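You operate a simulated robot arm through the tools that you are given. There is no shell and no other tool. Be economical: measure what you need, move in short steps, check, and stop when the job is done.

You run a simulated two-armed robot. Do the job below in one go: nothing can be reset, and whatever is moved stays where it is left.

Task
Lift the cup tray off the white machine, dust the top and put the tray back.
Fine: both hands on the tray each way; rest it on the lane side of the mat. Use the white pad and return it; the blue pad stays.

It is judged by the outcome, as a careful person would: the job done as asked, and still so three seconds after it is handed in. It fails if anything else is knocked over, pushed out of place, dropped, spilled or broken.

Robot
Two 6-joint arms with two-finger parallel grippers on one trunk, on a base that drives. Base frame: it is fixed to the floor where the robot stands at the start and does not move with it; the origin is under the middle of the robot, x ahead of it, y to its left, z up. Units: cm, degrees, N and s.
The left shoulder is at the start at [6, 18.7, 127.2], the right one opposite. With the tool pointing down near the work surface each hand reaches from about 10 to 44 cm from the robot's upright axis, wherever it stands, measured 20 degrees to its own side. Places, roughly: lane side of the mat by the white machine [50, -60, 70]; dust on the top of the white machine [60, 0, 110]; top of the white machine [60, 0, 110]; polishing pad with a blue grip [75, -200, 75]. Payload 1.57 kg a hand.
The TCP of each hand is the grasp point between the finger pads, 3 cm short of the fingertips. In the tool frame z runs along the fingers and y along their closing line. Largest opening 11 cm; finger width 2.4, thickness 1.2; the body of the gripper, 4.8 by 11.2 cm, starts 7.8 cm behind the TCP.
Orientation is that of the tool frame in the base frame, as a unit quaternion [x, y, z, w]. With the fingers straight down and closing along the base's y, the tool's x points along the base's -x, its y along +y and its z along -z.

Tools
- The arms move only by the tool move_arm. It takes "left_rows", "right_rows" or both (then of equal length, played together; a hand with none holds still); each is a list of rows, each a list of 7 numbers: the shift along the tool's x, y, z in cm, then the turn, a rotation vector about the tool's x, y, z in degrees, then the finger opening in cm, from 0 to 11. In form: [[tx, ty, tz, wx, wy, wz, jaw], ...]. A call has 1 to 10 rows; each row shifts and turns the commanded pose from where the row before left it, along the tool's axes as they then stand. Rows are played at 5 a second. More than 5 cm and 8.6 degrees between two rows, or a gripper value outside its range, and nothing of the call is played. A pose out of reach is approached as far as the arm can. The call stops where the force on the tool passes 40 N (or 10 N more than at its start, if that is more) or the arm is blocked; 0.2 s more then pass. Each finger travels about 15.3 cm/s and halts on what it meets, pressing with about 33 N; the grip force reading is that of the motor and also rises with nothing between the fingers. The clock runs only during rows and for 0.2 s after the last one: add rows that do not move to give the fingers time. It gives the time, the measured TCP pose, the force on the tool (base axes), the opening and the grip force at its end, in the units of the frame above (readings bear some noise).
- Cameras (640 x 400 px; columns grow to the right, rows downward): "scene" is now at [1.03, -1.9, 180.81]; the picture's right is [-0.27, -0.96, 0.00], its down [-0.78, 0.22, -0.58] and it looks along [0.56, -0.16, -0.81] (base axes); focal length 294 px, centre (320, 200). "left" rides on the left gripper at [7, -1.6, -14.1] in its tool frame; the picture's right is [0.23, 0.97, 0.00], its down [-0.86, 0.20, -0.48] and it looks along [-0.47, 0.11, 0.88] (tool axes); focal length 222 px, centre (320, 200). "right" rides on the right gripper at [7, 1.6, -14.1] in its tool frame; the picture's right is [-0.23, 0.97, 0.00], its down [-0.86, -0.20, -0.48] and it looks along [-0.47, -0.11, 0.88] (tool axes); focal length 222 px, centre (320, 200). There is no depth. A picture from a camera that has moved, and an enlarged one, comes with that camera's place and axes in the base frame and with its lens.
- camera(camera): a new picture of that camera. It takes no simulated time.
- move_column(by): slides the trunk up (or, below 0, down) by that many cm; the arms and the scene camera ride with it, the base frame stays. It gives what a move gives, with no picture.
- base_move(legs): drives the robot by 1 to 6 legs, each [ahead, left, turn to the left] in cm, cm and degrees, along the robot's own axes; the way and the turn of a leg run together, so that a leg with both is an arc; at most 150 cm and 180 degrees a leg. The arms and the cameras ride along, it lands a little off, and it stops where it bumps. It gives what a move gives.
- head_to(pan, tilt): turns the head with the scene camera to pan (to the left, within 86 degrees either way) and tilt (down, from -29 to 69), counted from straight ahead of the robot. It gives what a move gives.
- close_up(camera, box): a new picture of the part [left, top, right, bottom] of that camera's present view, enlarged. It takes no simulated time.
- close_job(): hands the job in; it is judged then, once.

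Go step by step. Nothing tells you exact positions but the pictures and the camera data: compare them with the known pose of the tool, close in by small moves and look again before you grip or let go. The budget is 120 turns and 100 pictures, counting those below and the enlarged ones. Unless the task says otherwise, let go and move clear before handing in, and close with one line.

The tools are called after "Emit:" as a command line: name --argument value ..., lists and objects as JSON in quotes. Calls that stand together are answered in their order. move_arm: Moves the arms, as the interface text tells. Its arguments: {"type":"object","properties":{"left_rows":{"type":"array","items":{"type":"array","items":{"type":"number"}}},"right_rows":{"type":"array","items":{"type":"array","items":{"type":"number"}}}},"required":[]} The other tools are called the same way: move_column (by) slides the trunk up or down; base_move (legs) drives the base; head_to (pan, tilt) turns the head that bears the scene camera; camera (camera) takes a picture; close_up (camera, box) takes an enlarged picture of a part of a camera's view; close_job () hands the job in.

At the start:

```text
t: 0.0
left_eef_pos: [27.79, -4.32, 141.02]
left_tcp_rot: [0.0, 1.0, -0.001, 0.0]
left_wrist_force: [0.2, 0.1, 0.2]
left_grip_width: 11.0
left_grip_force: 0.1
right_eef_pos: [31.35, -46.59, 139.09]
right_tcp_rot: [0.0, 1.0, 0.0, 0.0]
right_wrist_force: [0.2, -0.2, 0.7]
right_grip_width: 10.98
right_grip_force: 0.0
trunk travel left (down, up): [-90.0, 9.0]
robot x, y, heading: [0.03, 0.13, 0.0]
head pan, tilt: [-15.6, 54.5]
```

scene: 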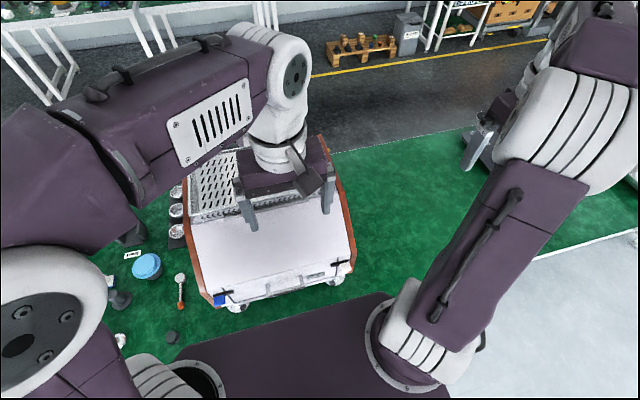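
right: 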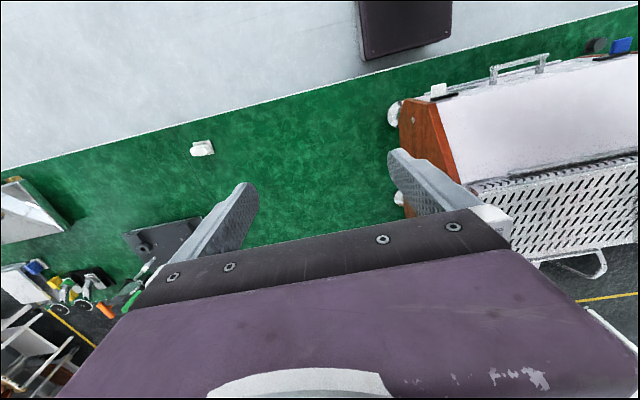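
left: 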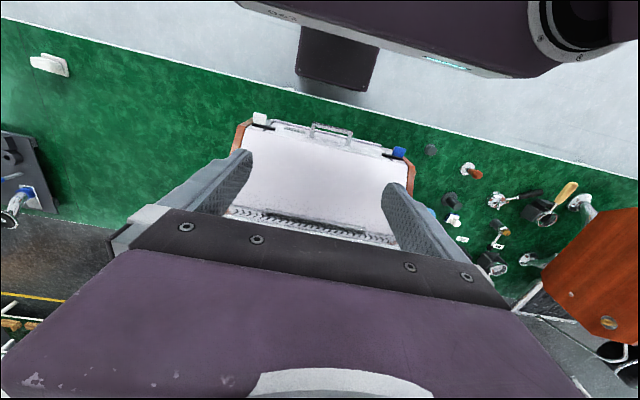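

I see the white machine ahead with the perforated tray on its top, partly hidden by the left arm. I'll look around with the head first.

Emit:
head_to --pan -50 --tilt 40

Emit:
camera --camera "scene"

Emit:
close_up --camera "right" --box '[0, 100, 320, 300]'

Emit:
close_up --camera "left" --box '[200, 90, 640, 300]'

```text
t: 1.0
left_eef_pos: [27.87, -4.14, 140.94]
left_tcp_rot: [0.0, 1.0, -0.001, 0.0]
left_wrist_force: [1.6, -0.9, 0.9]
left_grip_width: 10.99
left_grip_force: 0.0
right_eef_pos: [31.38, -46.61, 139.18]
right_tcp_rot: [0.0, 1.0, 0.0, 0.0]
right_wrist_force: [0.2, -0.3, 0.1]
right_grip_width: 11.01
right_grip_force: 0.1
trunk travel left (down, up): [-90.0, 9.0]
robot x, y, heading: [0.02, -0.04, -0.1]
head pan, tilt: [-50.0, 40.0]
```

```text
96 pictures are left
camera scene: at [-0.5, -6.45, 182.82], right [-0.77, -0.64, 0.0], down [-0.41, 0.49, -0.77], along [0.49, -0.59, -0.64], focal length 294 px, centre (320, 200)
```

scene: 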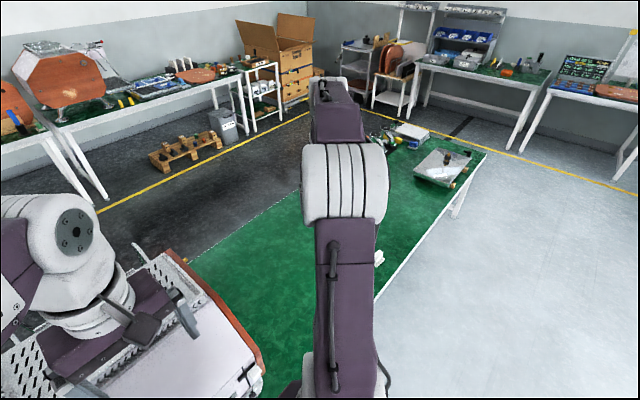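

```text
2.00 times, centred on (160, 200) of right
camera zoom: at [24.43, -44.87, 153.16], right [0.23, 0.97, 0.0], down [0.86, -0.2, 0.48], along [0.47, -0.11, -0.88], focal length 444 px, centre (640, 200)
```

zoom: 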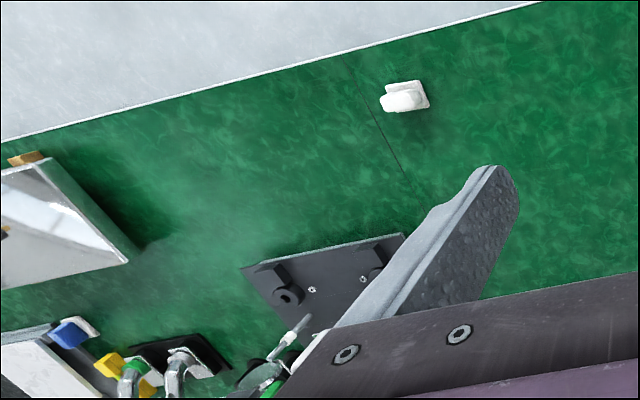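

```text
1.45 times, centred on (420, 195) of left
camera zoom: at [20.7, -5.91, 155.11], right [-0.23, 0.97, 0.0], down [0.86, 0.2, 0.48], along [0.47, 0.11, -0.88], focal length 323 px, centre (174, 207)
```

zoom: 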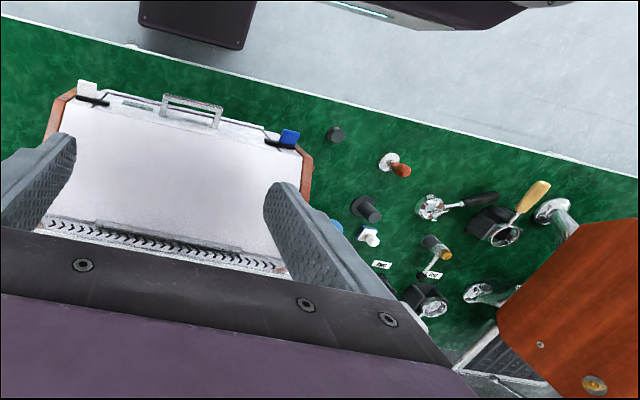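

The white pad looks to be at about [37,-96,67] and the blue one far right. I'll move the left hand aside to see the machine clearly.

Emit:
move_arm --left_rows '[[0, 5, 0, 0, 0, 0, 11], [0, 5, 0, 0, 0, 0, 11], [0, 5, 0, 0, 0, 0, 11], [0, 5, 0, 0, 0, 0, 11], [0, 5, 0, 0, 0, 0, 11], [0, 5, 0, 0, 0, 0, 11], [0, 5, 0, 0, 0, 0, 11], [0, 5, 0, 0, 0, 0, 11]]'

Emit:
head_to --pan 0 --tilt 48

Emit:
camera --camera "scene"

Emit:
camera --camera "left"

```text
t: 2.8
left_eef_pos: [27.87, 36.08, 140.79]
left_tcp_rot: [0.0, 1.0, -0.002, 0.0]
left_wrist_force: [-0.5, -0.3, 0.7]
left_grip_width: 10.98
left_grip_force: 0.1
right_eef_pos: [31.45, -46.43, 139.27]
right_tcp_rot: [-0.001, 1.0, -0.001, 0.0]
right_wrist_force: [0.3, 0.7, -1.2]
right_grip_width: 11.01
right_grip_force: 0.0
trunk travel left (down, up): [-90.0, 9.0]
robot x, y, heading: [0.01, 0.12, -0.1]
head pan, tilt: [-50.0, 40.0]
```

```text
t: 4.0
left_eef_pos: [27.98, 35.84, 140.89]
left_tcp_rot: [0.0, 1.0, 0.0, 0.0]
left_wrist_force: [-0.9, 0.1, -0.1]
left_grip_width: 11.0
left_grip_force: 0.0
right_eef_pos: [31.3, -46.61, 139.16]
right_tcp_rot: [0.0, 1.0, 0.0, 0.0]
right_wrist_force: [0.0, 0.1, -0.2]
right_grip_width: 10.98
right_grip_force: 0.1
trunk travel left (down, up): [-90.0, 9.0]
robot x, y, heading: [-0.11, 0.17, -0.0]
head pan, tilt: [0.0, 48.0]
```

```text
93 pictures are left
camera scene: at [1.92, 0.05, 181.68], right [0.0, -1.0, 0.0], down [-0.74, 0.0, -0.67], along [0.67, 0.0, -0.74], focal length 294 px, centre (320, 200)
```

scene: 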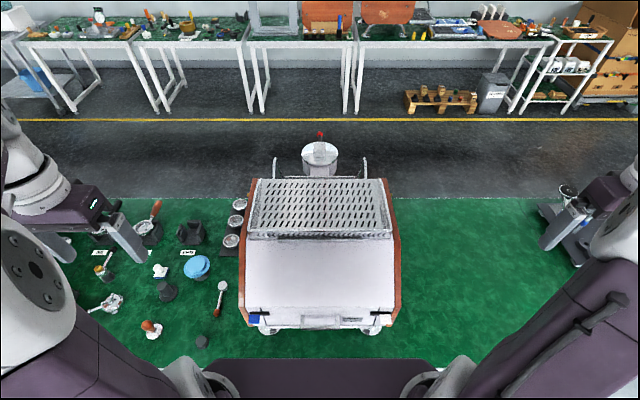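

```text
92 pictures are left
camera left: at [20.68, 34.12, 155.09], right [-0.23, 0.97, 0.0], down [0.86, 0.2, 0.48], along [0.47, 0.11, -0.88], focal length 222 px, centre (320, 200)
```

left: 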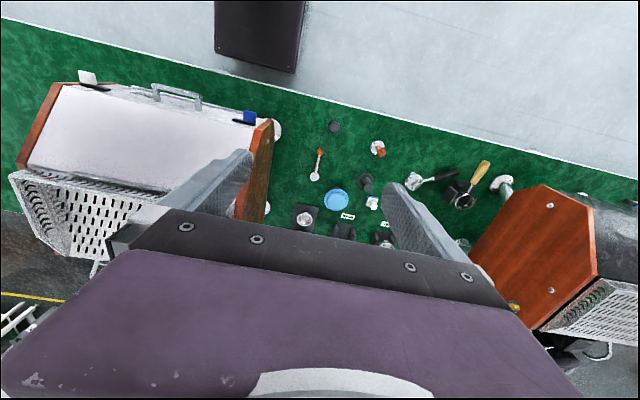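

The perforated tray sits at the rear part of the machine's top. I'll zoom in for its edges and grips.

Emit:
close_up --camera "scene" --box '[230, 120, 410, 250]'

Emit:
close_up --camera "left" --box '[0, 60, 290, 300]'

Emit:
close_up --camera "right" --box '[380, 40, 640, 290]'

```text
3.08 times, centred on (320, 185) of scene
camera zoom: at [1.92, 0.05, 181.68], right [0.0, -1.0, 0.0], down [-0.74, 0.0, -0.67], along [0.67, 0.0, -0.74], focal length 905 px, centre (320, 246)
```

zoom: 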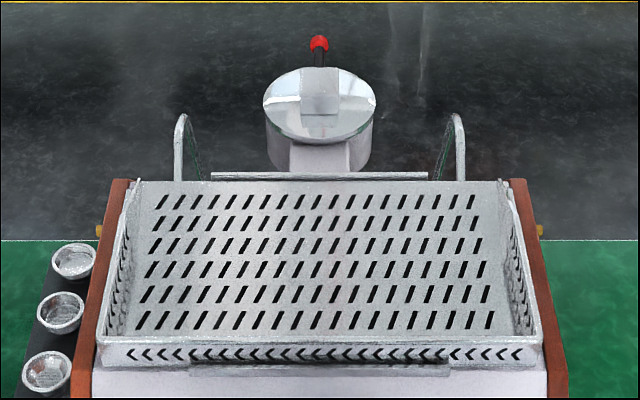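

```text
1.67 times, centred on (145, 180) of left
camera zoom: at [20.68, 34.12, 155.09], right [-0.23, 0.97, 0.0], down [0.86, 0.2, 0.48], along [0.47, 0.11, -0.88], focal length 370 px, centre (612, 233)
```

zoom: 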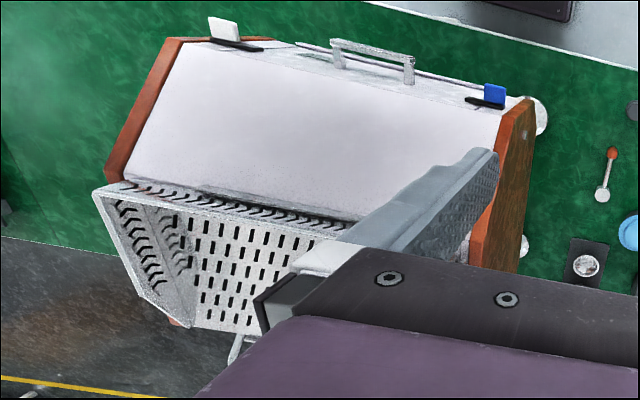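

```text
1.60 times, centred on (510, 165) of right
camera zoom: at [24.44, -44.87, 153.16], right [0.23, 0.97, 0.0], down [0.86, -0.2, 0.48], along [0.47, -0.11, -0.88], focal length 355 px, centre (16, 256)
```

zoom: 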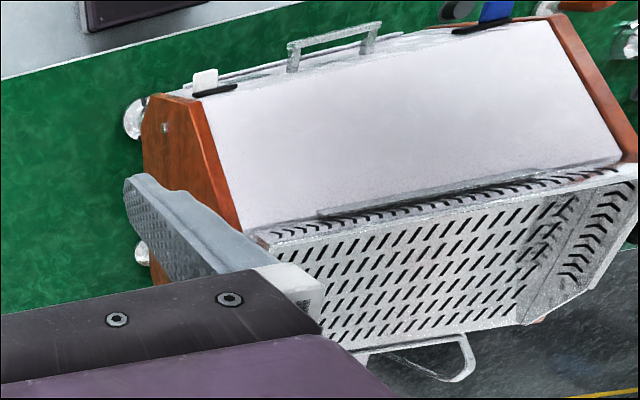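

The tray is a pan about 40 cm wide (y ±20) and 21 cm deep (x 51–72), with its rim at z≈115 and the machine top at about 110.5. I need to drive closer, so I'll check the space in front of the robot first.

Emit:
head_to --pan 0 --tilt 69

Emit:
camera --camera "scene"

```text
t: 4.8
left_eef_pos: [27.64, 35.84, 140.83]
left_tcp_rot: [0.0, 1.0, 0.0, 0.0]
left_wrist_force: [0.8, -0.4, 1.1]
left_grip_width: 10.99
left_grip_force: 0.1
right_eef_pos: [31.4, -46.57, 139.08]
right_tcp_rot: [0.001, 1.0, 0.0, 0.0]
right_wrist_force: [0.7, 0.0, 0.5]
right_grip_width: 11.0
right_grip_force: 0.0
trunk travel left (down, up): [-90.0, 9.0]
robot x, y, heading: [0.03, -0.23, -0.1]
head pan, tilt: [0.0, 68.8]
```

```text
88 pictures are left
camera scene: at [-0.36, 0.08, 179.22], right [0.0, -1.0, 0.0], down [-0.93, 0.0, -0.36], along [0.36, 0.0, -0.93], focal length 294 px, centre (320, 200)
```

scene: 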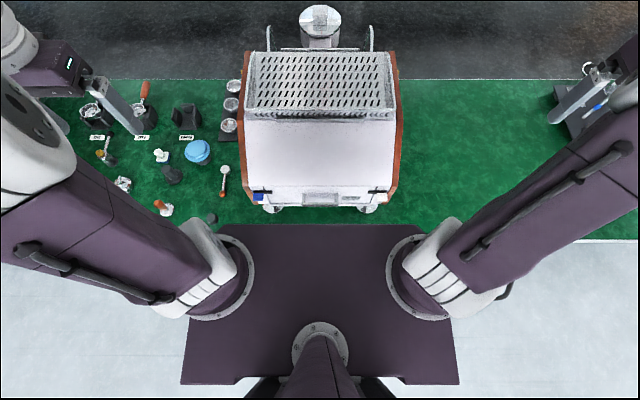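

The chest plate reaches about x=13 and the low base about x=22, under the table edge. I'll drive ahead in small steps.

Emit:
base_move --legs '[[10, 0, 0]]'

Emit:
camera --camera "left"

```text
t: 6.0
left_eef_pos: [36.92, 35.68, 141.25]
left_tcp_rot: [0.001, 1.0, -0.001, 0.003]
left_wrist_force: [-0.5, -0.2, 0.4]
left_grip_width: 11.01
left_grip_force: 0.2
right_eef_pos: [40.49, -46.55, 139.24]
right_tcp_rot: [0.0, 1.0, -0.001, 0.003]
right_wrist_force: [0.0, 0.3, 0.4]
right_grip_width: 11.01
right_grip_force: 0.1
trunk travel left (down, up): [-90.0, 9.0]
robot x, y, heading: [9.91, 0.14, -0.0]
head pan, tilt: [0.0, 68.8]
```

```text
87 pictures are left
camera left: at [29.76, 34.14, 155.21], right [-0.23, 0.97, 0.0], down [0.85, 0.2, 0.48], along [0.47, 0.11, -0.88], focal length 222 px, centre (320, 200)
```

left: 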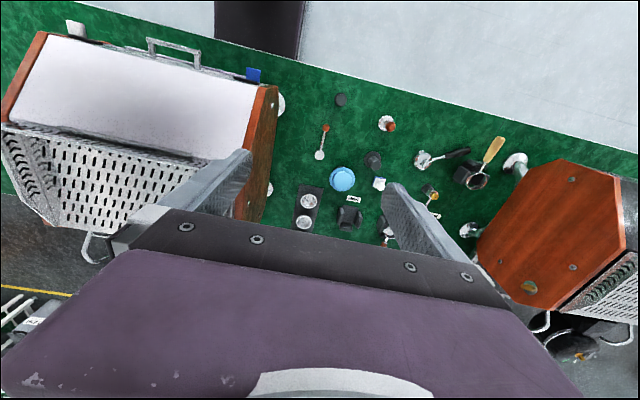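

The base slid under the table edge without contact. Next I'll bring both hands above the tray's side walls, staying high.

Emit:
move_arm --left_rows '[[-3.2, -2.3, 0, 0, 0, 0, 11], [-3.2, -2.3, 0, 0, 0, 0, 11], [-3.2, -2.3, 0, 0, 0, 0, 11], [-3.2, -2.3, 0, 0, 0, 0, 11], [-3.2, -2.3, 0, 0, 0, 0, 11], [-3.2, -2.3, 0, 0, 0, 0, 11], [-3.2, -2.3, 0, 0, 0, 0, 11]]' --right_rows '[[-2.8, 3.8, 0, 0, 0, 0, 11], [-2.8, 3.8, 0, 0, 0, 0, 11], [-2.8, 3.8, 0, 0, 0, 0, 11], [-2.8, 3.8, 0, 0, 0, 0, 11], [-2.8, 3.8, 0, 0, 0, 0, 11], [-2.8, 3.8, 0, 0, 0, 0, 11], [-2.8, 3.8, 0, 0, 0, 0, 11]]'

Emit:
camera --camera "left"

Emit:
camera --camera "right"

```text
t: 7.6
left_eef_pos: [60.46, 19.84, 140.56]
left_tcp_rot: [-0.001, 1.0, -0.001, -0.003]
left_wrist_force: [0.2, 0.4, 0.0]
left_grip_width: 11.01
left_grip_force: 0.1
right_eef_pos: [61.18, -19.76, 138.9]
right_tcp_rot: [0.001, 1.0, -0.001, -0.001]
right_wrist_force: [1.6, 0.7, 0.0]
right_grip_width: 10.97
right_grip_force: 0.0
trunk travel left (down, up): [-90.0, 9.0]
robot x, y, heading: [9.85, 0.3, 0.0]
head pan, tilt: [0.0, 68.8]
```

```text
86 pictures are left
camera left: at [53.47, 18.09, 154.77], right [-0.23, 0.97, 0.0], down [0.86, 0.2, 0.47], along [0.46, 0.11, -0.88], focal length 222 px, centre (320, 200)
```

left: 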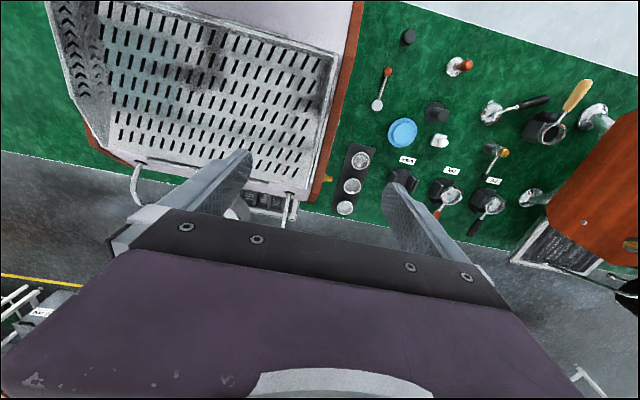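

```text
85 pictures are left
camera right: at [54.38, -18.05, 152.98], right [0.23, 0.97, 0.0], down [0.86, -0.2, 0.48], along [0.46, -0.11, -0.88], focal length 222 px, centre (320, 200)
```

right: 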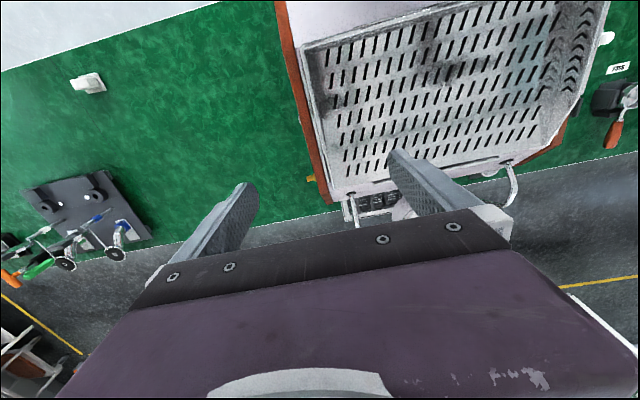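

Both hands reach. The tray walls are near y=±20 and centred on x≈61.5, so I'll lower to just above the rim and check.

Emit:
move_arm --left_rows '[[-0.3, 0, 4.5, 0, 0, 0, 11], [-0.3, 0, 4.5, 0, 0, 0, 11], [-0.3, 0, 4.5, 0, 0, 0, 11], [0, 0, 4.5, 0, 0, 0, 11], [0, 0, 0, 0, 0, 0, 11]]' --right_rows '[[0, 0, 4.1, 0, 0, 0, 11], [0, 0, 4.1, 0, 0, 0, 11], [0, 0, 4.1, 0, 0, 0, 11], [0, 0, 4.1, 0, 0, 0, 11], [0, 0, 0, 0, 0, 0, 11]]'

Emit:
camera --camera "left"

Emit:
camera --camera "right"

Emit:
head_to --pan 0 --tilt 52

Emit:
camera --camera "scene"

```text
t: 8.8
left_eef_pos: [60.77, 19.72, 122.87]
left_tcp_rot: [0.0, 1.0, -0.002, 0.0]
left_wrist_force: [0.1, -0.2, 0.8]
left_grip_width: 11.0
left_grip_force: 0.0
right_eef_pos: [60.7, -19.95, 122.64]
right_tcp_rot: [0.0, 1.0, 0.0, 0.0]
right_wrist_force: [0.0, 0.0, -0.1]
right_grip_width: 11.02
right_grip_force: 0.2
trunk travel left (down, up): [-90.0, 9.0]
robot x, y, heading: [9.84, -0.09, -0.1]
head pan, tilt: [0.0, 68.8]
```

```text
84 pictures are left
camera left: at [53.78, 18.02, 136.98], right [-0.23, 0.97, 0.0], down [0.86, 0.2, 0.48], along [0.47, 0.11, -0.88], focal length 222 px, centre (320, 200)
```

left: 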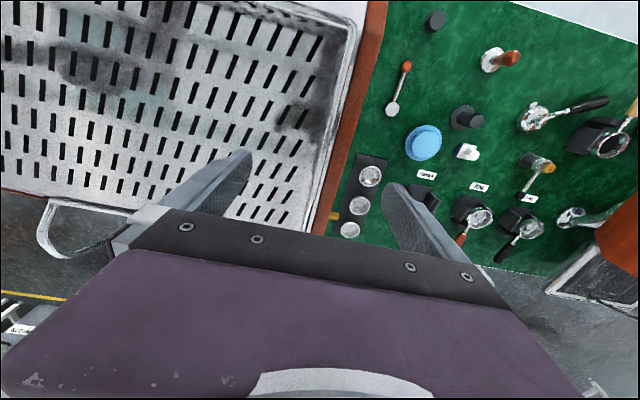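

```text
83 pictures are left
camera right: at [53.91, -18.23, 136.67], right [0.23, 0.97, 0.0], down [0.86, -0.2, 0.48], along [0.47, -0.11, -0.88], focal length 222 px, centre (320, 200)
```

right: 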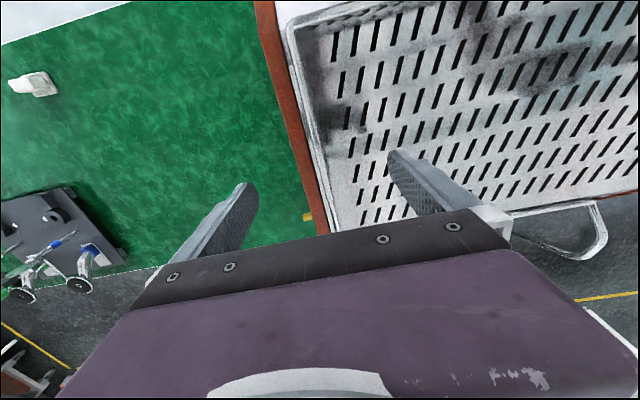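

```text
t: 9.6
left_eef_pos: [60.97, 19.65, 122.98]
left_tcp_rot: [0.0, 1.0, 0.0, 0.0]
left_wrist_force: [-0.6, 0.3, 1.1]
left_grip_width: 11.01
left_grip_force: 0.0
right_eef_pos: [60.74, -19.89, 122.68]
right_tcp_rot: [0.0, 1.0, 0.0, 0.0]
right_wrist_force: [0.1, 1.2, -0.4]
right_grip_width: 11.0
right_grip_force: 0.0
trunk travel left (down, up): [-90.0, 9.0]
robot x, y, heading: [9.51, 0.13, -0.2]
head pan, tilt: [0.0, 52.0]
```

```text
82 pictures are left
camera scene: at [11.42, 0.07, 181.14], right [0.0, -1.0, 0.0], down [-0.79, 0.0, -0.61], along [0.61, 0.0, -0.79], focal length 294 px, centre (320, 200)
```

scene: 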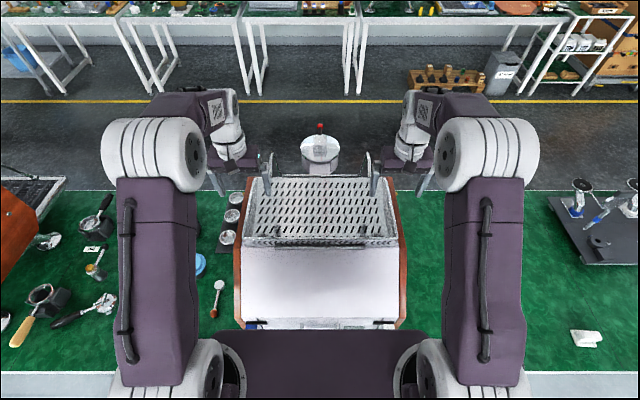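

I'll zoom in on the wall's rim.

Emit:
close_up --camera "left" --box '[230, 0, 430, 240]'

Emit:
close_up --camera "scene" --box '[220, 140, 420, 260]'

```text
1.67 times, centred on (330, 120) of left
camera zoom: at [53.77, 18.03, 137.04], right [-0.23, 0.97, 0.0], down [0.86, 0.2, 0.48], along [0.47, 0.11, -0.88], focal length 370 px, centre (303, 333)
```

zoom: 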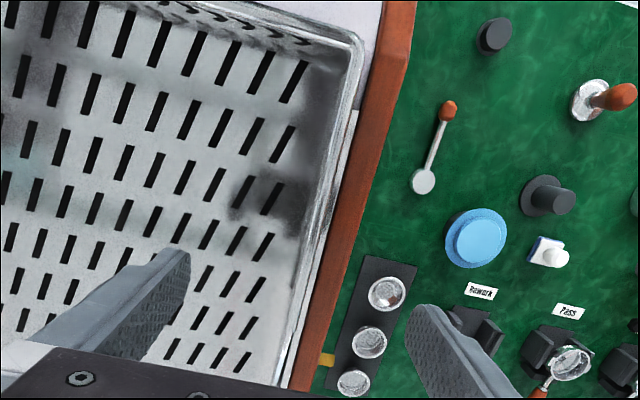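

```text
3.20 times, centred on (320, 200) of scene
camera zoom: at [11.42, 0.07, 181.14], right [0.0, -1.0, 0.0], down [-0.79, 0.0, -0.61], along [0.61, 0.0, -0.79], focal length 941 px, centre (320, 200)
```

zoom: 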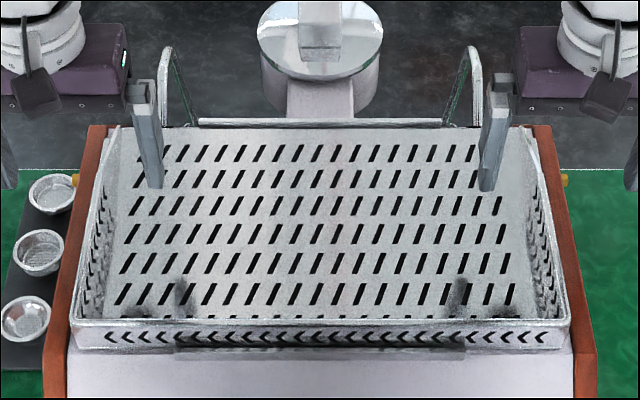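

The walls are thin and vertical, with the wood panel just outside and slightly above the machine top. I'll lower to z≈116 so the tips sit at 113, above the panel, straddling each wall.

Emit:
move_arm --left_rows '[[-0.5, 0.6, 2.3, 0, 0, 0, 11], [0, 0, 2.3, 0, 0, 0, 11], [0, 0, 2.3, 0, 0, 0, 11], [0, 0, 0, 0, 0, 0, 11]]' --right_rows '[[-0.7, -0.2, 2.2, 0, 0, 0, 11], [0, 0, 2.2, 0, 0, 0, 11], [0, 0, 2.2, 0, 0, 0, 11], [0, 0, 0, 0, 0, 0, 11]]'

Emit:
close_up --camera "scene" --box '[220, 140, 420, 260]'

Emit:
camera --camera "left"

Emit:
camera --camera "right"

```text
t: 10.6
left_eef_pos: [61.38, 20.18, 116.12]
left_tcp_rot: [-0.001, 1.0, -0.001, 0.0]
left_wrist_force: [0.3, 0.9, -0.5]
left_grip_width: 11.01
left_grip_force: 0.0
right_eef_pos: [61.6, -20.33, 116.25]
right_tcp_rot: [0.0, 1.0, 0.0, 0.0]
right_wrist_force: [0.4, 0.6, 0.8]
right_grip_width: 11.01
right_grip_force: 0.0
trunk travel left (down, up): [-90.0, 9.0]
robot x, y, heading: [9.84, -0.04, 0.1]
head pan, tilt: [0.0, 52.0]
```

```text
3.20 times, centred on (320, 200) of scene
camera zoom: at [11.43, 0.07, 181.14], right [0.0, -1.0, 0.0], down [-0.79, 0.0, -0.62], along [0.62, 0.0, -0.79], focal length 941 px, centre (320, 200)
```

zoom: 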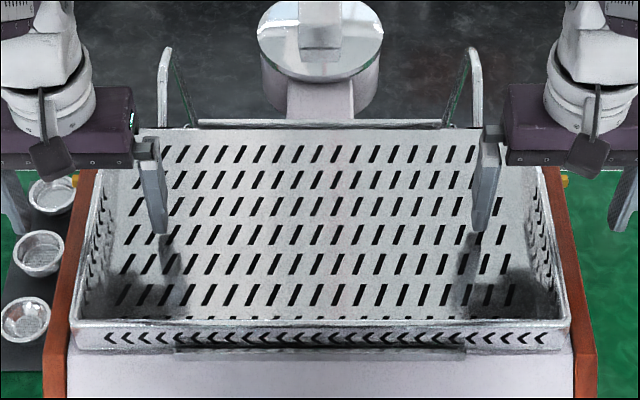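

```text
78 pictures are left
camera left: at [54.23, 18.62, 130.23], right [-0.23, 0.97, 0.0], down [0.86, 0.2, 0.48], along [0.47, 0.11, -0.88], focal length 222 px, centre (320, 200)
```

left: 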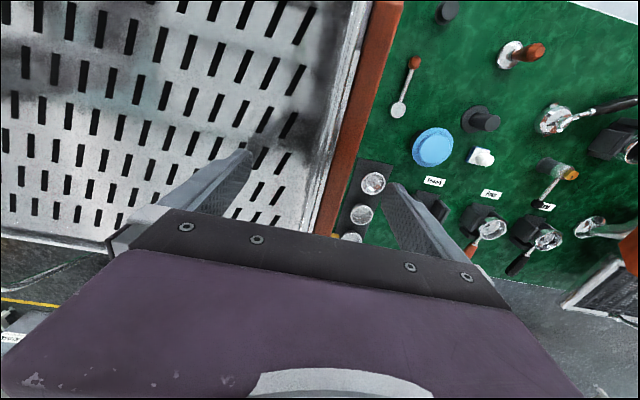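

```text
77 pictures are left
camera right: at [54.62, -18.57, 130.27], right [0.23, 0.97, 0.0], down [0.85, -0.2, 0.48], along [0.47, -0.11, -0.88], focal length 222 px, centre (320, 200)
```

right: 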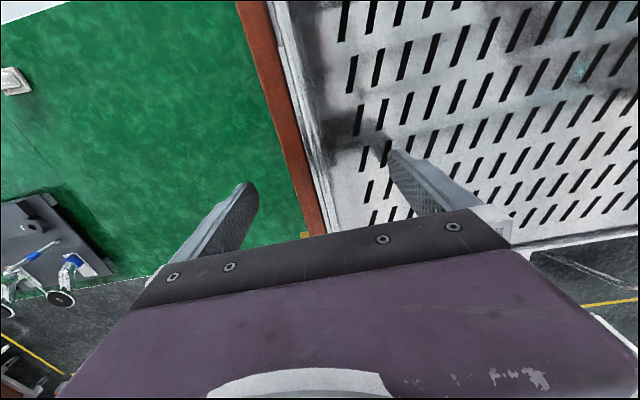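

Both hands straddle the walls and look roughly centred. I'll close both slowly.

Emit:
move_arm --left_rows '[[0, 0.2, 0, 0, 0, 0, 8], [0, 0, 0, 0, 0, 0, 5], [0, 0, 0, 0, 0, 0, 3], [0, 0, 0, 0, 0, 0, 1.5], [0, 0, 0, 0, 0, 0, 0], [0, 0, 0, 0, 0, 0, 0], [0, 0, 0, 0, 0, 0, 0]]' --right_rows '[[0, -0.1, 0, 0, 0, 0, 8], [0, 0, 0, 0, 0, 0, 5], [0, 0, 0, 0, 0, 0, 3], [0, 0, 0, 0, 0, 0, 1.5], [0, 0, 0, 0, 0, 0, 0], [0, 0, 0, 0, 0, 0, 0], [0, 0, 0, 0, 0, 0, 0]]'

Emit:
close_up --camera "scene" --box '[220, 140, 420, 260]'

```text
t: 11.7
left_eef_pos: [61.48, 19.97, 116.15]
left_tcp_rot: [0.0, 1.0, -0.005, 0.0]
left_wrist_force: [0.2, -1.2, 1.3]
left_grip_width: 0.75
left_grip_force: 26.6
right_eef_pos: [61.42, -19.66, 116.2]
right_tcp_rot: [0.001, 1.0, 0.004, 0.0]
right_wrist_force: [-0.4, 0.5, 0.3]
right_grip_width: 0.75
right_grip_force: 27.4
trunk travel left (down, up): [-90.0, 9.0]
robot x, y, heading: [10.19, -0.07, 0.0]
head pan, tilt: [0.0, 52.0]
stopped in row 5 (left hand): the force on the tool passed its limit (the readings are from after the stop); the commanded pose is now the measured one
```

```text
3.20 times, centred on (320, 200) of scene
camera zoom: at [11.42, 0.04, 181.14], right [0.0, -1.0, 0.0], down [-0.79, 0.0, -0.62], along [0.62, 0.0, -0.79], focal length 941 px, centre (320, 200)
```

zoom: 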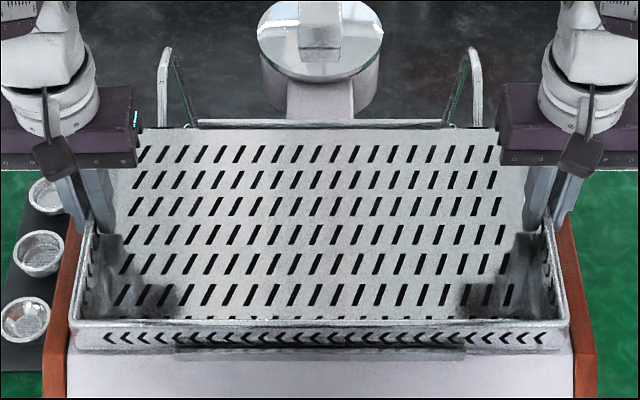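

Both walls are gripped (0.75 cm thick). I'll lift a little and check.

Emit:
move_arm --left_rows '[[0, 0, 0, 0, 0, 0, 0], [0, 0, -0.5, 0, 0, 0, 0], [0, 0, -0.5, 0, 0, 0, 0], [0, 0, -1, 0, 0, 0, 0], [0, 0, -1, 0, 0, 0, 0], [0, 0, 0, 0, 0, 0, 0]]' --right_rows '[[0, 0, 0, 0, 0, 0, 0], [0, 0, -0.5, 0, 0, 0, 0], [0, 0, -0.5, 0, 0, 0, 0], [0, 0, -1, 0, 0, 0, 0], [0, 0, -1, 0, 0, 0, 0], [0, 0, 0, 0, 0, 0, 0]]'

Emit:
close_up --camera "scene" --box '[220, 140, 420, 260]'

```text
t: 13.1
left_eef_pos: [61.47, 19.89, 119.15]
left_tcp_rot: [0.0, 1.0, -0.005, -0.001]
left_wrist_force: [-0.1, -3.7, -4.2]
left_grip_width: 0.76
left_grip_force: 27.4
right_eef_pos: [61.71, -19.8, 119.24]
right_tcp_rot: [0.0, 1.0, 0.004, 0.0]
right_wrist_force: [-1.0, 3.7, -3.5]
right_grip_width: 0.76
right_grip_force: 27.3
trunk travel left (down, up): [-90.0, 9.0]
robot x, y, heading: [9.77, 0.0, -0.1]
head pan, tilt: [0.0, 52.0]
```

```text
3.20 times, centred on (320, 200) of scene
camera zoom: at [11.58, 0.06, 181.14], right [0.0, -1.0, 0.0], down [-0.79, 0.0, -0.61], along [0.61, 0.0, -0.79], focal length 941 px, centre (320, 200)
```

zoom: 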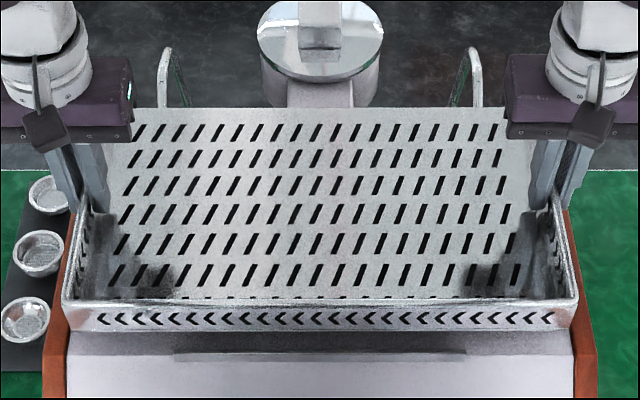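

The tray is free of the machine at about 0.8 kg and level. I'll lift it well clear, then back out and step right.

Emit:
move_arm --left_rows '[[0, 0, -2, 0, 0, 0, 0], [0, 0, -2, 0, 0, 0, 0], [0, 0, -2, 0, 0, 0, 0], [0, 0, -2, 0, 0, 0, 0], [0, 0, -2, 0, 0, 0, 0], [0, 0, 0, 0, 0, 0, 0]]' --right_rows '[[0, 0, -2, 0, 0, 0, 0], [0, 0, -2, 0, 0, 0, 0], [0, 0, -2, 0, 0, 0, 0], [0, 0, -2, 0, 0, 0, 0], [0, 0, -2, 0, 0, 0, 0], [0, 0, 0, 0, 0, 0, 0]]'

Emit:
base_move --legs '[[-13, 0, 0], [0, -30, 0]]'

Emit:
camera --camera "scene"

```text
t: 14.5
left_eef_pos: [61.48, 19.89, 129.1]
left_tcp_rot: [0.0, 1.0, -0.006, -0.001]
left_wrist_force: [-0.5, -19.9, -4.4]
left_grip_width: 0.75
left_grip_force: 27.0
right_eef_pos: [61.63, -19.67, 129.11]
right_tcp_rot: [0.001, 1.0, 0.005, -0.001]
right_wrist_force: [0.7, 20.1, -4.6]
right_grip_width: 0.77
right_grip_force: 27.2
trunk travel left (down, up): [-90.0, 9.0]
robot x, y, heading: [9.59, 0.28, 0.2]
head pan, tilt: [0.0, 52.0]
```

```text
t: 17.5
left_eef_pos: [48.53, -9.52, 128.94]
left_tcp_rot: [-0.005, 1.0, -0.008, 0.0]
left_wrist_force: [-0.4, -21.5, -4.1]
left_grip_width: 0.78
left_grip_force: 26.9
right_eef_pos: [49.0, -49.22, 129.25]
right_tcp_rot: [-0.004, 1.0, 0.005, 0.001]
right_wrist_force: [0.6, 22.6, -3.9]
right_grip_width: 0.75
right_grip_force: 26.8
trunk travel left (down, up): [-90.0, 9.0]
robot x, y, heading: [-2.79, -30.22, 0.3]
head pan, tilt: [0.0, 52.0]
```

```text
74 pictures are left
camera scene: at [-1.33, -29.73, 181.14], right [0.01, -1.0, 0.0], down [-0.79, -0.01, -0.62], along [0.62, 0.0, -0.79], focal length 294 px, centre (320, 200)
```

scene: 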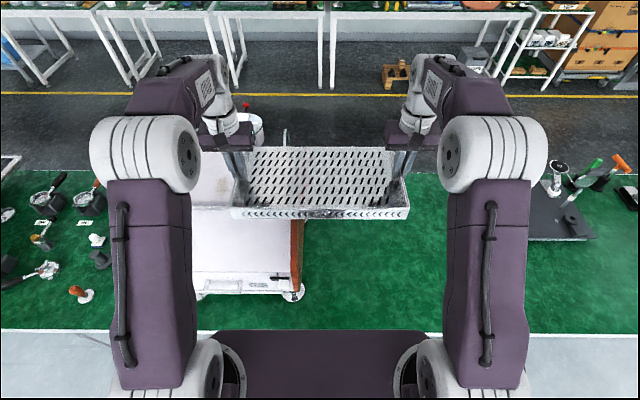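

The tray is level and held, with the hands pulling apart slightly, so I'll ease that. Then I'll continue right until the tray centre is near y=-58.

Emit:
move_arm --left_rows '[[0, -0.1, 0, 0, 0, 0, 0], [0, 0, 0, 0, 0, 0, 0]]' --right_rows '[[0, 0.1, 0, 0, 0, 0, 0], [0, 0, 0, 0, 0, 0, 0]]'

Emit:
base_move --legs '[[0, -28.6, -0.3]]'

Emit:
camera --camera "scene"

```text
t: 18.1
left_eef_pos: [48.45, -9.68, 129.04]
left_tcp_rot: [-0.005, 1.0, -0.006, -0.001]
left_wrist_force: [-1.6, 10.0, -3.4]
left_grip_width: 0.76
left_grip_force: 27.0
right_eef_pos: [48.85, -49.11, 129.12]
right_tcp_rot: [-0.002, 1.0, 0.005, -0.001]
right_wrist_force: [1.3, -9.9, -4.1]
right_grip_width: 0.75
right_grip_force: 26.9
trunk travel left (down, up): [-90.0, 9.0]
robot x, y, heading: [-2.88, -30.03, 0.3]
head pan, tilt: [0.0, 52.0]
```

```text
t: 20.1
left_eef_pos: [48.73, -38.82, 129.14]
left_tcp_rot: [0.0, 1.0, -0.006, -0.001]
left_wrist_force: [-0.7, 22.3, -2.6]
left_grip_width: 0.76
left_grip_force: 26.3
right_eef_pos: [48.98, -78.36, 129.11]
right_tcp_rot: [0.0, 1.0, 0.005, -0.001]
right_wrist_force: [0.9, -22.0, -3.3]
right_grip_width: 0.76
right_grip_force: 27.1
trunk travel left (down, up): [-90.0, 9.0]
robot x, y, heading: [-2.84, -58.94, 0.2]
head pan, tilt: [0.0, 52.0]
```

```text
73 pictures are left
camera scene: at [-1.14, -58.71, 181.14], right [0.0, -1.0, 0.0], down [-0.79, 0.0, -0.61], along [0.61, 0.0, -0.79], focal length 294 px, centre (320, 200)
```

scene: 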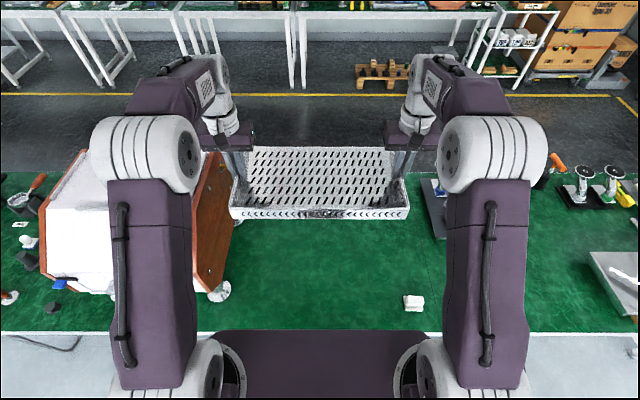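

The tray hangs above clear mat, and the white pad is well aside at [37,-94]. I'll lower with the column.

Emit:
move_column --by -30

Emit:
camera --camera "scene"

```text
t: 23.1
left_eef_pos: [48.81, -39.04, 99.14]
left_tcp_rot: [-0.001, 1.0, -0.005, 0.0]
left_wrist_force: [-1.2, 3.0, -3.5]
left_grip_width: 0.76
left_grip_force: 27.1
right_eef_pos: [48.86, -78.69, 99.12]
right_tcp_rot: [0.0, 1.0, 0.005, 0.0]
right_wrist_force: [0.4, -3.0, -3.5]
right_grip_width: 0.76
right_grip_force: 26.8
trunk travel left (down, up): [-60.0, 39.0]
robot x, y, heading: [-2.69, -59.23, 0.0]
head pan, tilt: [0.0, 52.0]
```

```text
72 pictures are left
camera scene: at [-1.18, -59.1, 151.14], right [0.0, -1.0, 0.0], down [-0.79, 0.0, -0.61], along [0.61, 0.0, -0.79], focal length 294 px, centre (320, 200)
```

scene: 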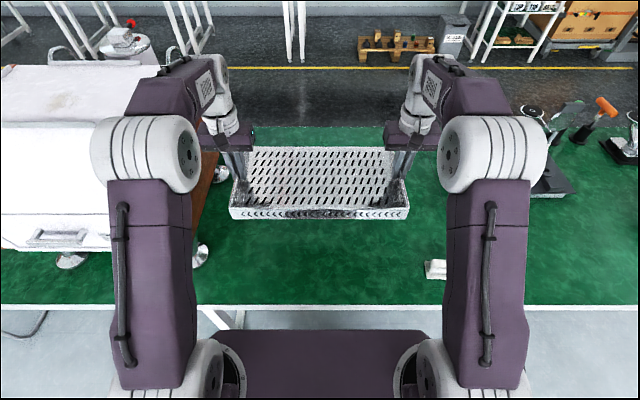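

The path is clear, and I can see brownish dust on the machine top. I'll lower further.

Emit:
move_column --by -22

Emit:
camera --camera "scene"

```text
t: 25.4
left_eef_pos: [48.8, -39.07, 77.04]
left_tcp_rot: [-0.001, 1.0, -0.005, -0.001]
left_wrist_force: [-1.0, 3.7, -4.3]
left_grip_width: 0.74
left_grip_force: 26.4
right_eef_pos: [48.91, -78.71, 77.08]
right_tcp_rot: [0.0, 1.0, 0.005, -0.002]
right_wrist_force: [0.7, -3.8, -3.6]
right_grip_width: 0.76
right_grip_force: 27.1
trunk travel left (down, up): [-38.0, 61.0]
robot x, y, heading: [-2.94, -59.4, -0.1]
head pan, tilt: [0.0, 52.0]
```

```text
71 pictures are left
camera scene: at [-1.2, -59.09, 129.14], right [0.0, -1.0, 0.0], down [-0.79, 0.0, -0.62], along [0.62, 0.0, -0.79], focal length 294 px, centre (320, 200)
```

scene: 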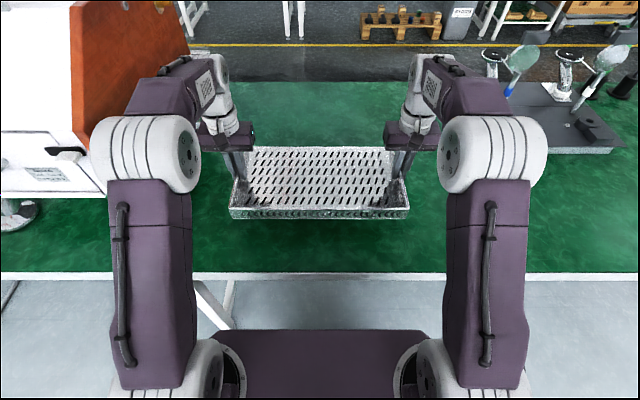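

I'll lower the last few centimetres with the arms in small steps.

Emit:
move_arm --left_rows '[[0, 0, 1, 0, 0, 0, 0], [0, 0, 1, 0, 0, 0, 0], [0, 0, 1, 0, 0, 0, 0], [0, 0, 0.5, 0, 0, 0, 0], [0, 0, 0.5, 0, 0, 0, 0], [0, 0, 0, 0, 0, 0, 0]]' --right_rows '[[0, 0, 1, 0, 0, 0, 0], [0, 0, 1, 0, 0, 0, 0], [0, 0, 1, 0, 0, 0, 0], [0, 0, 0.5, 0, 0, 0, 0], [0, 0, 0.5, 0, 0, 0, 0], [0, 0, 0, 0, 0, 0, 0]]'

Emit:
move_arm --left_rows '[[0, 0, 0.3, 0, 0, 0, 0], [0, 0, 0.3, 0, 0, 0, 0], [0, 0, 0, 0, 0, 0, 0]]' --right_rows '[[0, 0, 0.3, 0, 0, 0, 0], [0, 0, 0.3, 0, 0, 0, 0], [0, 0, 0, 0, 0, 0, 0]]'

Emit:
move_arm --left_rows '[[0, 0, 0.3, 0, 0, 0, 0], [0, 0, 0, 0, 0, 0, 0]]' --right_rows '[[0, 0, 0.3, 0, 0, 0, 0], [0, 0, 0, 0, 0, 0, 0]]'

Emit:
close_up --camera "scene" --box '[200, 120, 440, 270]'

```text
t: 26.8
left_eef_pos: [48.71, -39.01, 73.08]
left_tcp_rot: [-0.001, 1.0, -0.004, 0.0]
left_wrist_force: [-0.2, 12.9, -3.7]
left_grip_width: 0.76
left_grip_force: 27.0
right_eef_pos: [48.94, -78.69, 73.11]
right_tcp_rot: [0.0, 1.0, 0.003, -0.001]
right_wrist_force: [0.7, -12.4, -3.6]
right_grip_width: 0.77
right_grip_force: 27.0
trunk travel left (down, up): [-38.0, 61.0]
robot x, y, heading: [-2.87, -58.97, -0.1]
head pan, tilt: [0.0, 52.0]
```

```text
t: 27.6
left_eef_pos: [48.74, -39.06, 72.63]
left_tcp_rot: [-0.001, 1.0, -0.005, -0.001]
left_wrist_force: [-0.8, 13.6, -2.4]
left_grip_width: 0.74
left_grip_force: 26.4
right_eef_pos: [48.98, -78.55, 72.38]
right_tcp_rot: [0.0, 1.0, 0.005, -0.001]
right_wrist_force: [1.1, -14.3, -3.1]
right_grip_width: 0.78
right_grip_force: 27.0
trunk travel left (down, up): [-38.0, 61.0]
robot x, y, heading: [-2.91, -59.12, 0.1]
head pan, tilt: [0.0, 52.0]
```

```text
t: 28.2
left_eef_pos: [48.71, -39.01, 72.16]
left_tcp_rot: [0.0, 1.0, -0.005, -0.001]
left_wrist_force: [-0.9, 15.5, -3.5]
left_grip_width: 0.77
left_grip_force: 26.5
right_eef_pos: [48.9, -78.78, 72.17]
right_tcp_rot: [0.0, 1.0, 0.004, -0.001]
right_wrist_force: [1.2, -15.4, -3.2]
right_grip_width: 0.78
right_grip_force: 26.4
trunk travel left (down, up): [-38.0, 61.0]
robot x, y, heading: [-2.78, -58.94, 0.2]
head pan, tilt: [0.0, 52.0]
```

```text
2.67 times, centred on (320, 195) of scene
camera zoom: at [-1.19, -59.09, 129.14], right [0.0, -1.0, 0.0], down [-0.79, 0.0, -0.61], along [0.61, 0.0, -0.79], focal length 784 px, centre (320, 213)
```

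zoom: 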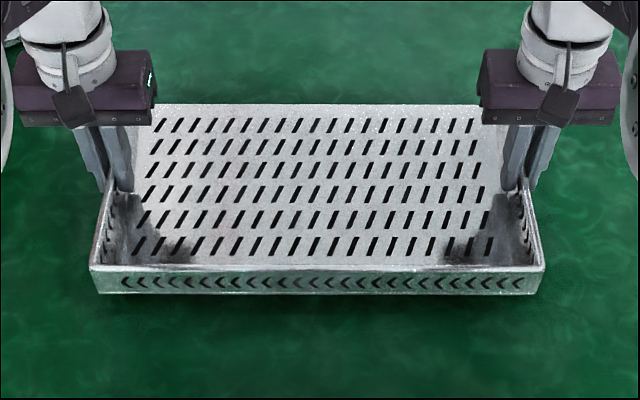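

Not touching yet, so I'll keep lowering in small steps.

Emit:
move_arm --left_rows '[[0, 0, 0.3, 0, 0, 0, 0], [0, 0, 0, 0, 0, 0, 0]]' --right_rows '[[0, 0, 0.3, 0, 0, 0, 0], [0, 0, 0, 0, 0, 0, 0]]'

Emit:
move_arm --left_rows '[[0, 0, 0.3, 0, 0, 0, 0], [0, 0, 0, 0, 0, 0, 0]]' --right_rows '[[0, 0, 0.3, 0, 0, 0, 0], [0, 0, 0, 0, 0, 0, 0]]'

Emit:
move_arm --left_rows '[[0, 0, 0.2, 0, 0, 0, 0], [0, 0, 0, 0, 0, 0, 0]]' --right_rows '[[0, 0, 0.2, 0, 0, 0, 0], [0, 0, 0, 0, 0, 0, 0]]'

```text
t: 28.8
left_eef_pos: [48.64, -39.06, 71.83]
left_tcp_rot: [-0.001, 1.0, -0.006, -0.002]
left_wrist_force: [-0.9, 13.5, -3.9]
left_grip_width: 0.79
left_grip_force: 26.6
right_eef_pos: [49.04, -78.55, 71.98]
right_tcp_rot: [-0.001, 1.0, 0.005, -0.001]
right_wrist_force: [1.7, -13.3, -3.2]
right_grip_width: 0.77
right_grip_force: 26.7
trunk travel left (down, up): [-38.0, 61.0]
robot x, y, heading: [-2.61, -59.19, 0.4]
head pan, tilt: [0.0, 52.0]
```

```text
t: 29.4
left_eef_pos: [48.69, -39.04, 71.54]
left_tcp_rot: [0.0, 1.0, -0.006, -0.001]
left_wrist_force: [0.2, 14.7, -3.2]
left_grip_width: 0.75
left_grip_force: 26.8
right_eef_pos: [48.86, -78.59, 71.55]
right_tcp_rot: [0.0, 1.0, 0.005, 0.0]
right_wrist_force: [1.4, -15.1, -3.3]
right_grip_width: 0.75
right_grip_force: 27.1
trunk travel left (down, up): [-38.0, 61.0]
robot x, y, heading: [-2.95, -59.27, 0.0]
head pan, tilt: [0.0, 52.0]
```

```text
t: 30.0
left_eef_pos: [48.67, -39.11, 71.34]
left_tcp_rot: [-0.001, 1.0, -0.006, -0.002]
left_wrist_force: [-1.1, 19.3, -2.9]
left_grip_width: 0.77
left_grip_force: 26.5
right_eef_pos: [48.93, -78.51, 71.44]
right_tcp_rot: [0.0, 1.0, 0.004, -0.001]
right_wrist_force: [0.0, -19.9, -3.2]
right_grip_width: 0.78
right_grip_force: 26.8
trunk travel left (down, up): [-38.0, 61.0]
robot x, y, heading: [-2.96, -59.46, -0.1]
head pan, tilt: [0.0, 52.0]
```

Emit:
move_arm --left_rows '[[0, 0.05, 0.3, 0, 0, 0, 0], [0, 0, 0, 0, 0, 0, 0]]' --right_rows '[[0, -0.05, 0.3, 0, 0, 0, 0], [0, 0, 0, 0, 0, 0, 0]]'

Emit:
move_arm --left_rows '[[0, 0, 0.3, 0, 0, 0, 0], [0, 0, 0, 0, 0, 0, 0]]' --right_rows '[[0, 0, 0.3, 0, 0, 0, 0], [0, 0, 0, 0, 0, 0, 0]]'

Emit:
move_arm --left_rows '[[0, 0, 0.2, 0, 0, 0, 0], [0, 0, 0, 0, 0, 0, 0]]' --right_rows '[[0, 0, 0.2, 0, 0, 0, 0], [0, 0, 0, 0, 0, 0, 0]]'

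```text
t: 30.6
left_eef_pos: [48.83, -39.03, 71.15]
left_tcp_rot: [-0.001, 1.0, -0.005, -0.002]
left_wrist_force: [-1.3, 16.6, -3.1]
left_grip_width: 0.76
left_grip_force: 26.7
right_eef_pos: [48.93, -78.57, 70.96]
right_tcp_rot: [0.001, 1.0, 0.006, -0.001]
right_wrist_force: [0.8, -16.5, -3.6]
right_grip_width: 0.75
right_grip_force: 27.0
trunk travel left (down, up): [-38.0, 61.0]
robot x, y, heading: [-2.95, -59.06, 0.2]
head pan, tilt: [0.0, 52.0]
```

```text
t: 31.2
left_eef_pos: [48.8, -39.0, 70.77]
left_tcp_rot: [-0.001, 1.0, -0.005, 0.0]
left_wrist_force: [-0.7, 18.3, -3.9]
left_grip_width: 0.75
left_grip_force: 27.0
right_eef_pos: [48.96, -78.78, 70.68]
right_tcp_rot: [0.0, 1.0, 0.005, -0.001]
right_wrist_force: [1.7, -17.8, -4.4]
right_grip_width: 0.76
right_grip_force: 26.9
trunk travel left (down, up): [-38.0, 61.0]
robot x, y, heading: [-2.88, -59.18, 0.1]
head pan, tilt: [0.0, 52.0]
```

```text
t: 31.8
left_eef_pos: [48.73, -39.01, 70.6]
left_tcp_rot: [-0.001, 1.0, -0.005, 0.0]
left_wrist_force: [-0.5, 15.3, -4.1]
left_grip_width: 0.77
left_grip_force: 26.8
right_eef_pos: [48.91, -78.57, 70.49]
right_tcp_rot: [0.0, 1.0, 0.006, -0.001]
right_wrist_force: [1.0, -15.1, -2.9]
right_grip_width: 0.75
right_grip_force: 26.8
trunk travel left (down, up): [-38.0, 61.0]
robot x, y, heading: [-2.81, -58.95, -0.1]
head pan, tilt: [0.0, 52.0]
```

Emit:
move_arm --left_rows '[[0, 0, 0.25, 0, 0, 0, 0], [0, 0, 0, 0, 0, 0, 0]]' --right_rows '[[0, 0, 0.25, 0, 0, 0, 0], [0, 0, 0, 0, 0, 0, 0]]'

Emit:
move_arm --left_rows '[[0, 0, 0.15, 0, 0, 0, 0], [0, 0, 0, 0, 0, 0, 0]]' --right_rows '[[0, 0, 0.15, 0, 0, 0, 0], [0, 0, 0, 0, 0, 0, 0]]'

Emit:
close_up --camera "scene" --box '[200, 120, 440, 270]'

```text
t: 32.4
left_eef_pos: [48.74, -39.06, 70.3]
left_tcp_rot: [-0.001, 1.0, -0.005, 0.0]
left_wrist_force: [1.9, 16.0, -1.1]
left_grip_width: 0.77
left_grip_force: 27.2
right_eef_pos: [48.99, -78.65, 70.48]
right_tcp_rot: [0.0, 1.0, 0.004, 0.001]
right_wrist_force: [3.7, -16.8, 11.9]
right_grip_width: 0.8
right_grip_force: 26.7
trunk travel left (down, up): [-38.0, 61.0]
robot x, y, heading: [-2.78, -59.25, 0.1]
head pan, tilt: [0.0, 52.0]
```

```text
t: 33.0
left_eef_pos: [48.75, -39.06, 70.54]
left_tcp_rot: [-0.001, 1.0, -0.006, 0.002]
left_wrist_force: [-0.9, 19.4, 11.9]
left_grip_width: 0.78
left_grip_force: 26.7
right_eef_pos: [48.92, -78.61, 70.39]
right_tcp_rot: [0.0, 1.0, 0.004, 0.003]
right_wrist_force: [12.6, -18.2, 16.1]
right_grip_width: 0.79
right_grip_force: 26.8
trunk travel left (down, up): [-38.0, 61.0]
robot x, y, heading: [-2.84, -59.17, 0.1]
head pan, tilt: [0.0, 52.0]
```

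```text
2.67 times, centred on (320, 195) of scene
camera zoom: at [-1.39, -59.06, 129.17], right [0.0, -1.0, 0.0], down [-0.79, 0.0, -0.62], along [0.62, 0.0, -0.79], focal length 784 px, centre (320, 213)
```

zoom: 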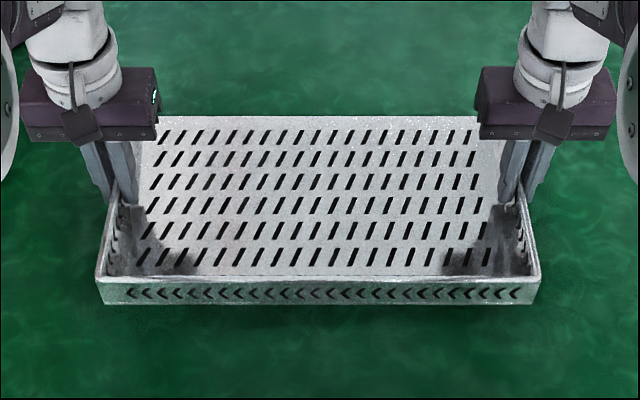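

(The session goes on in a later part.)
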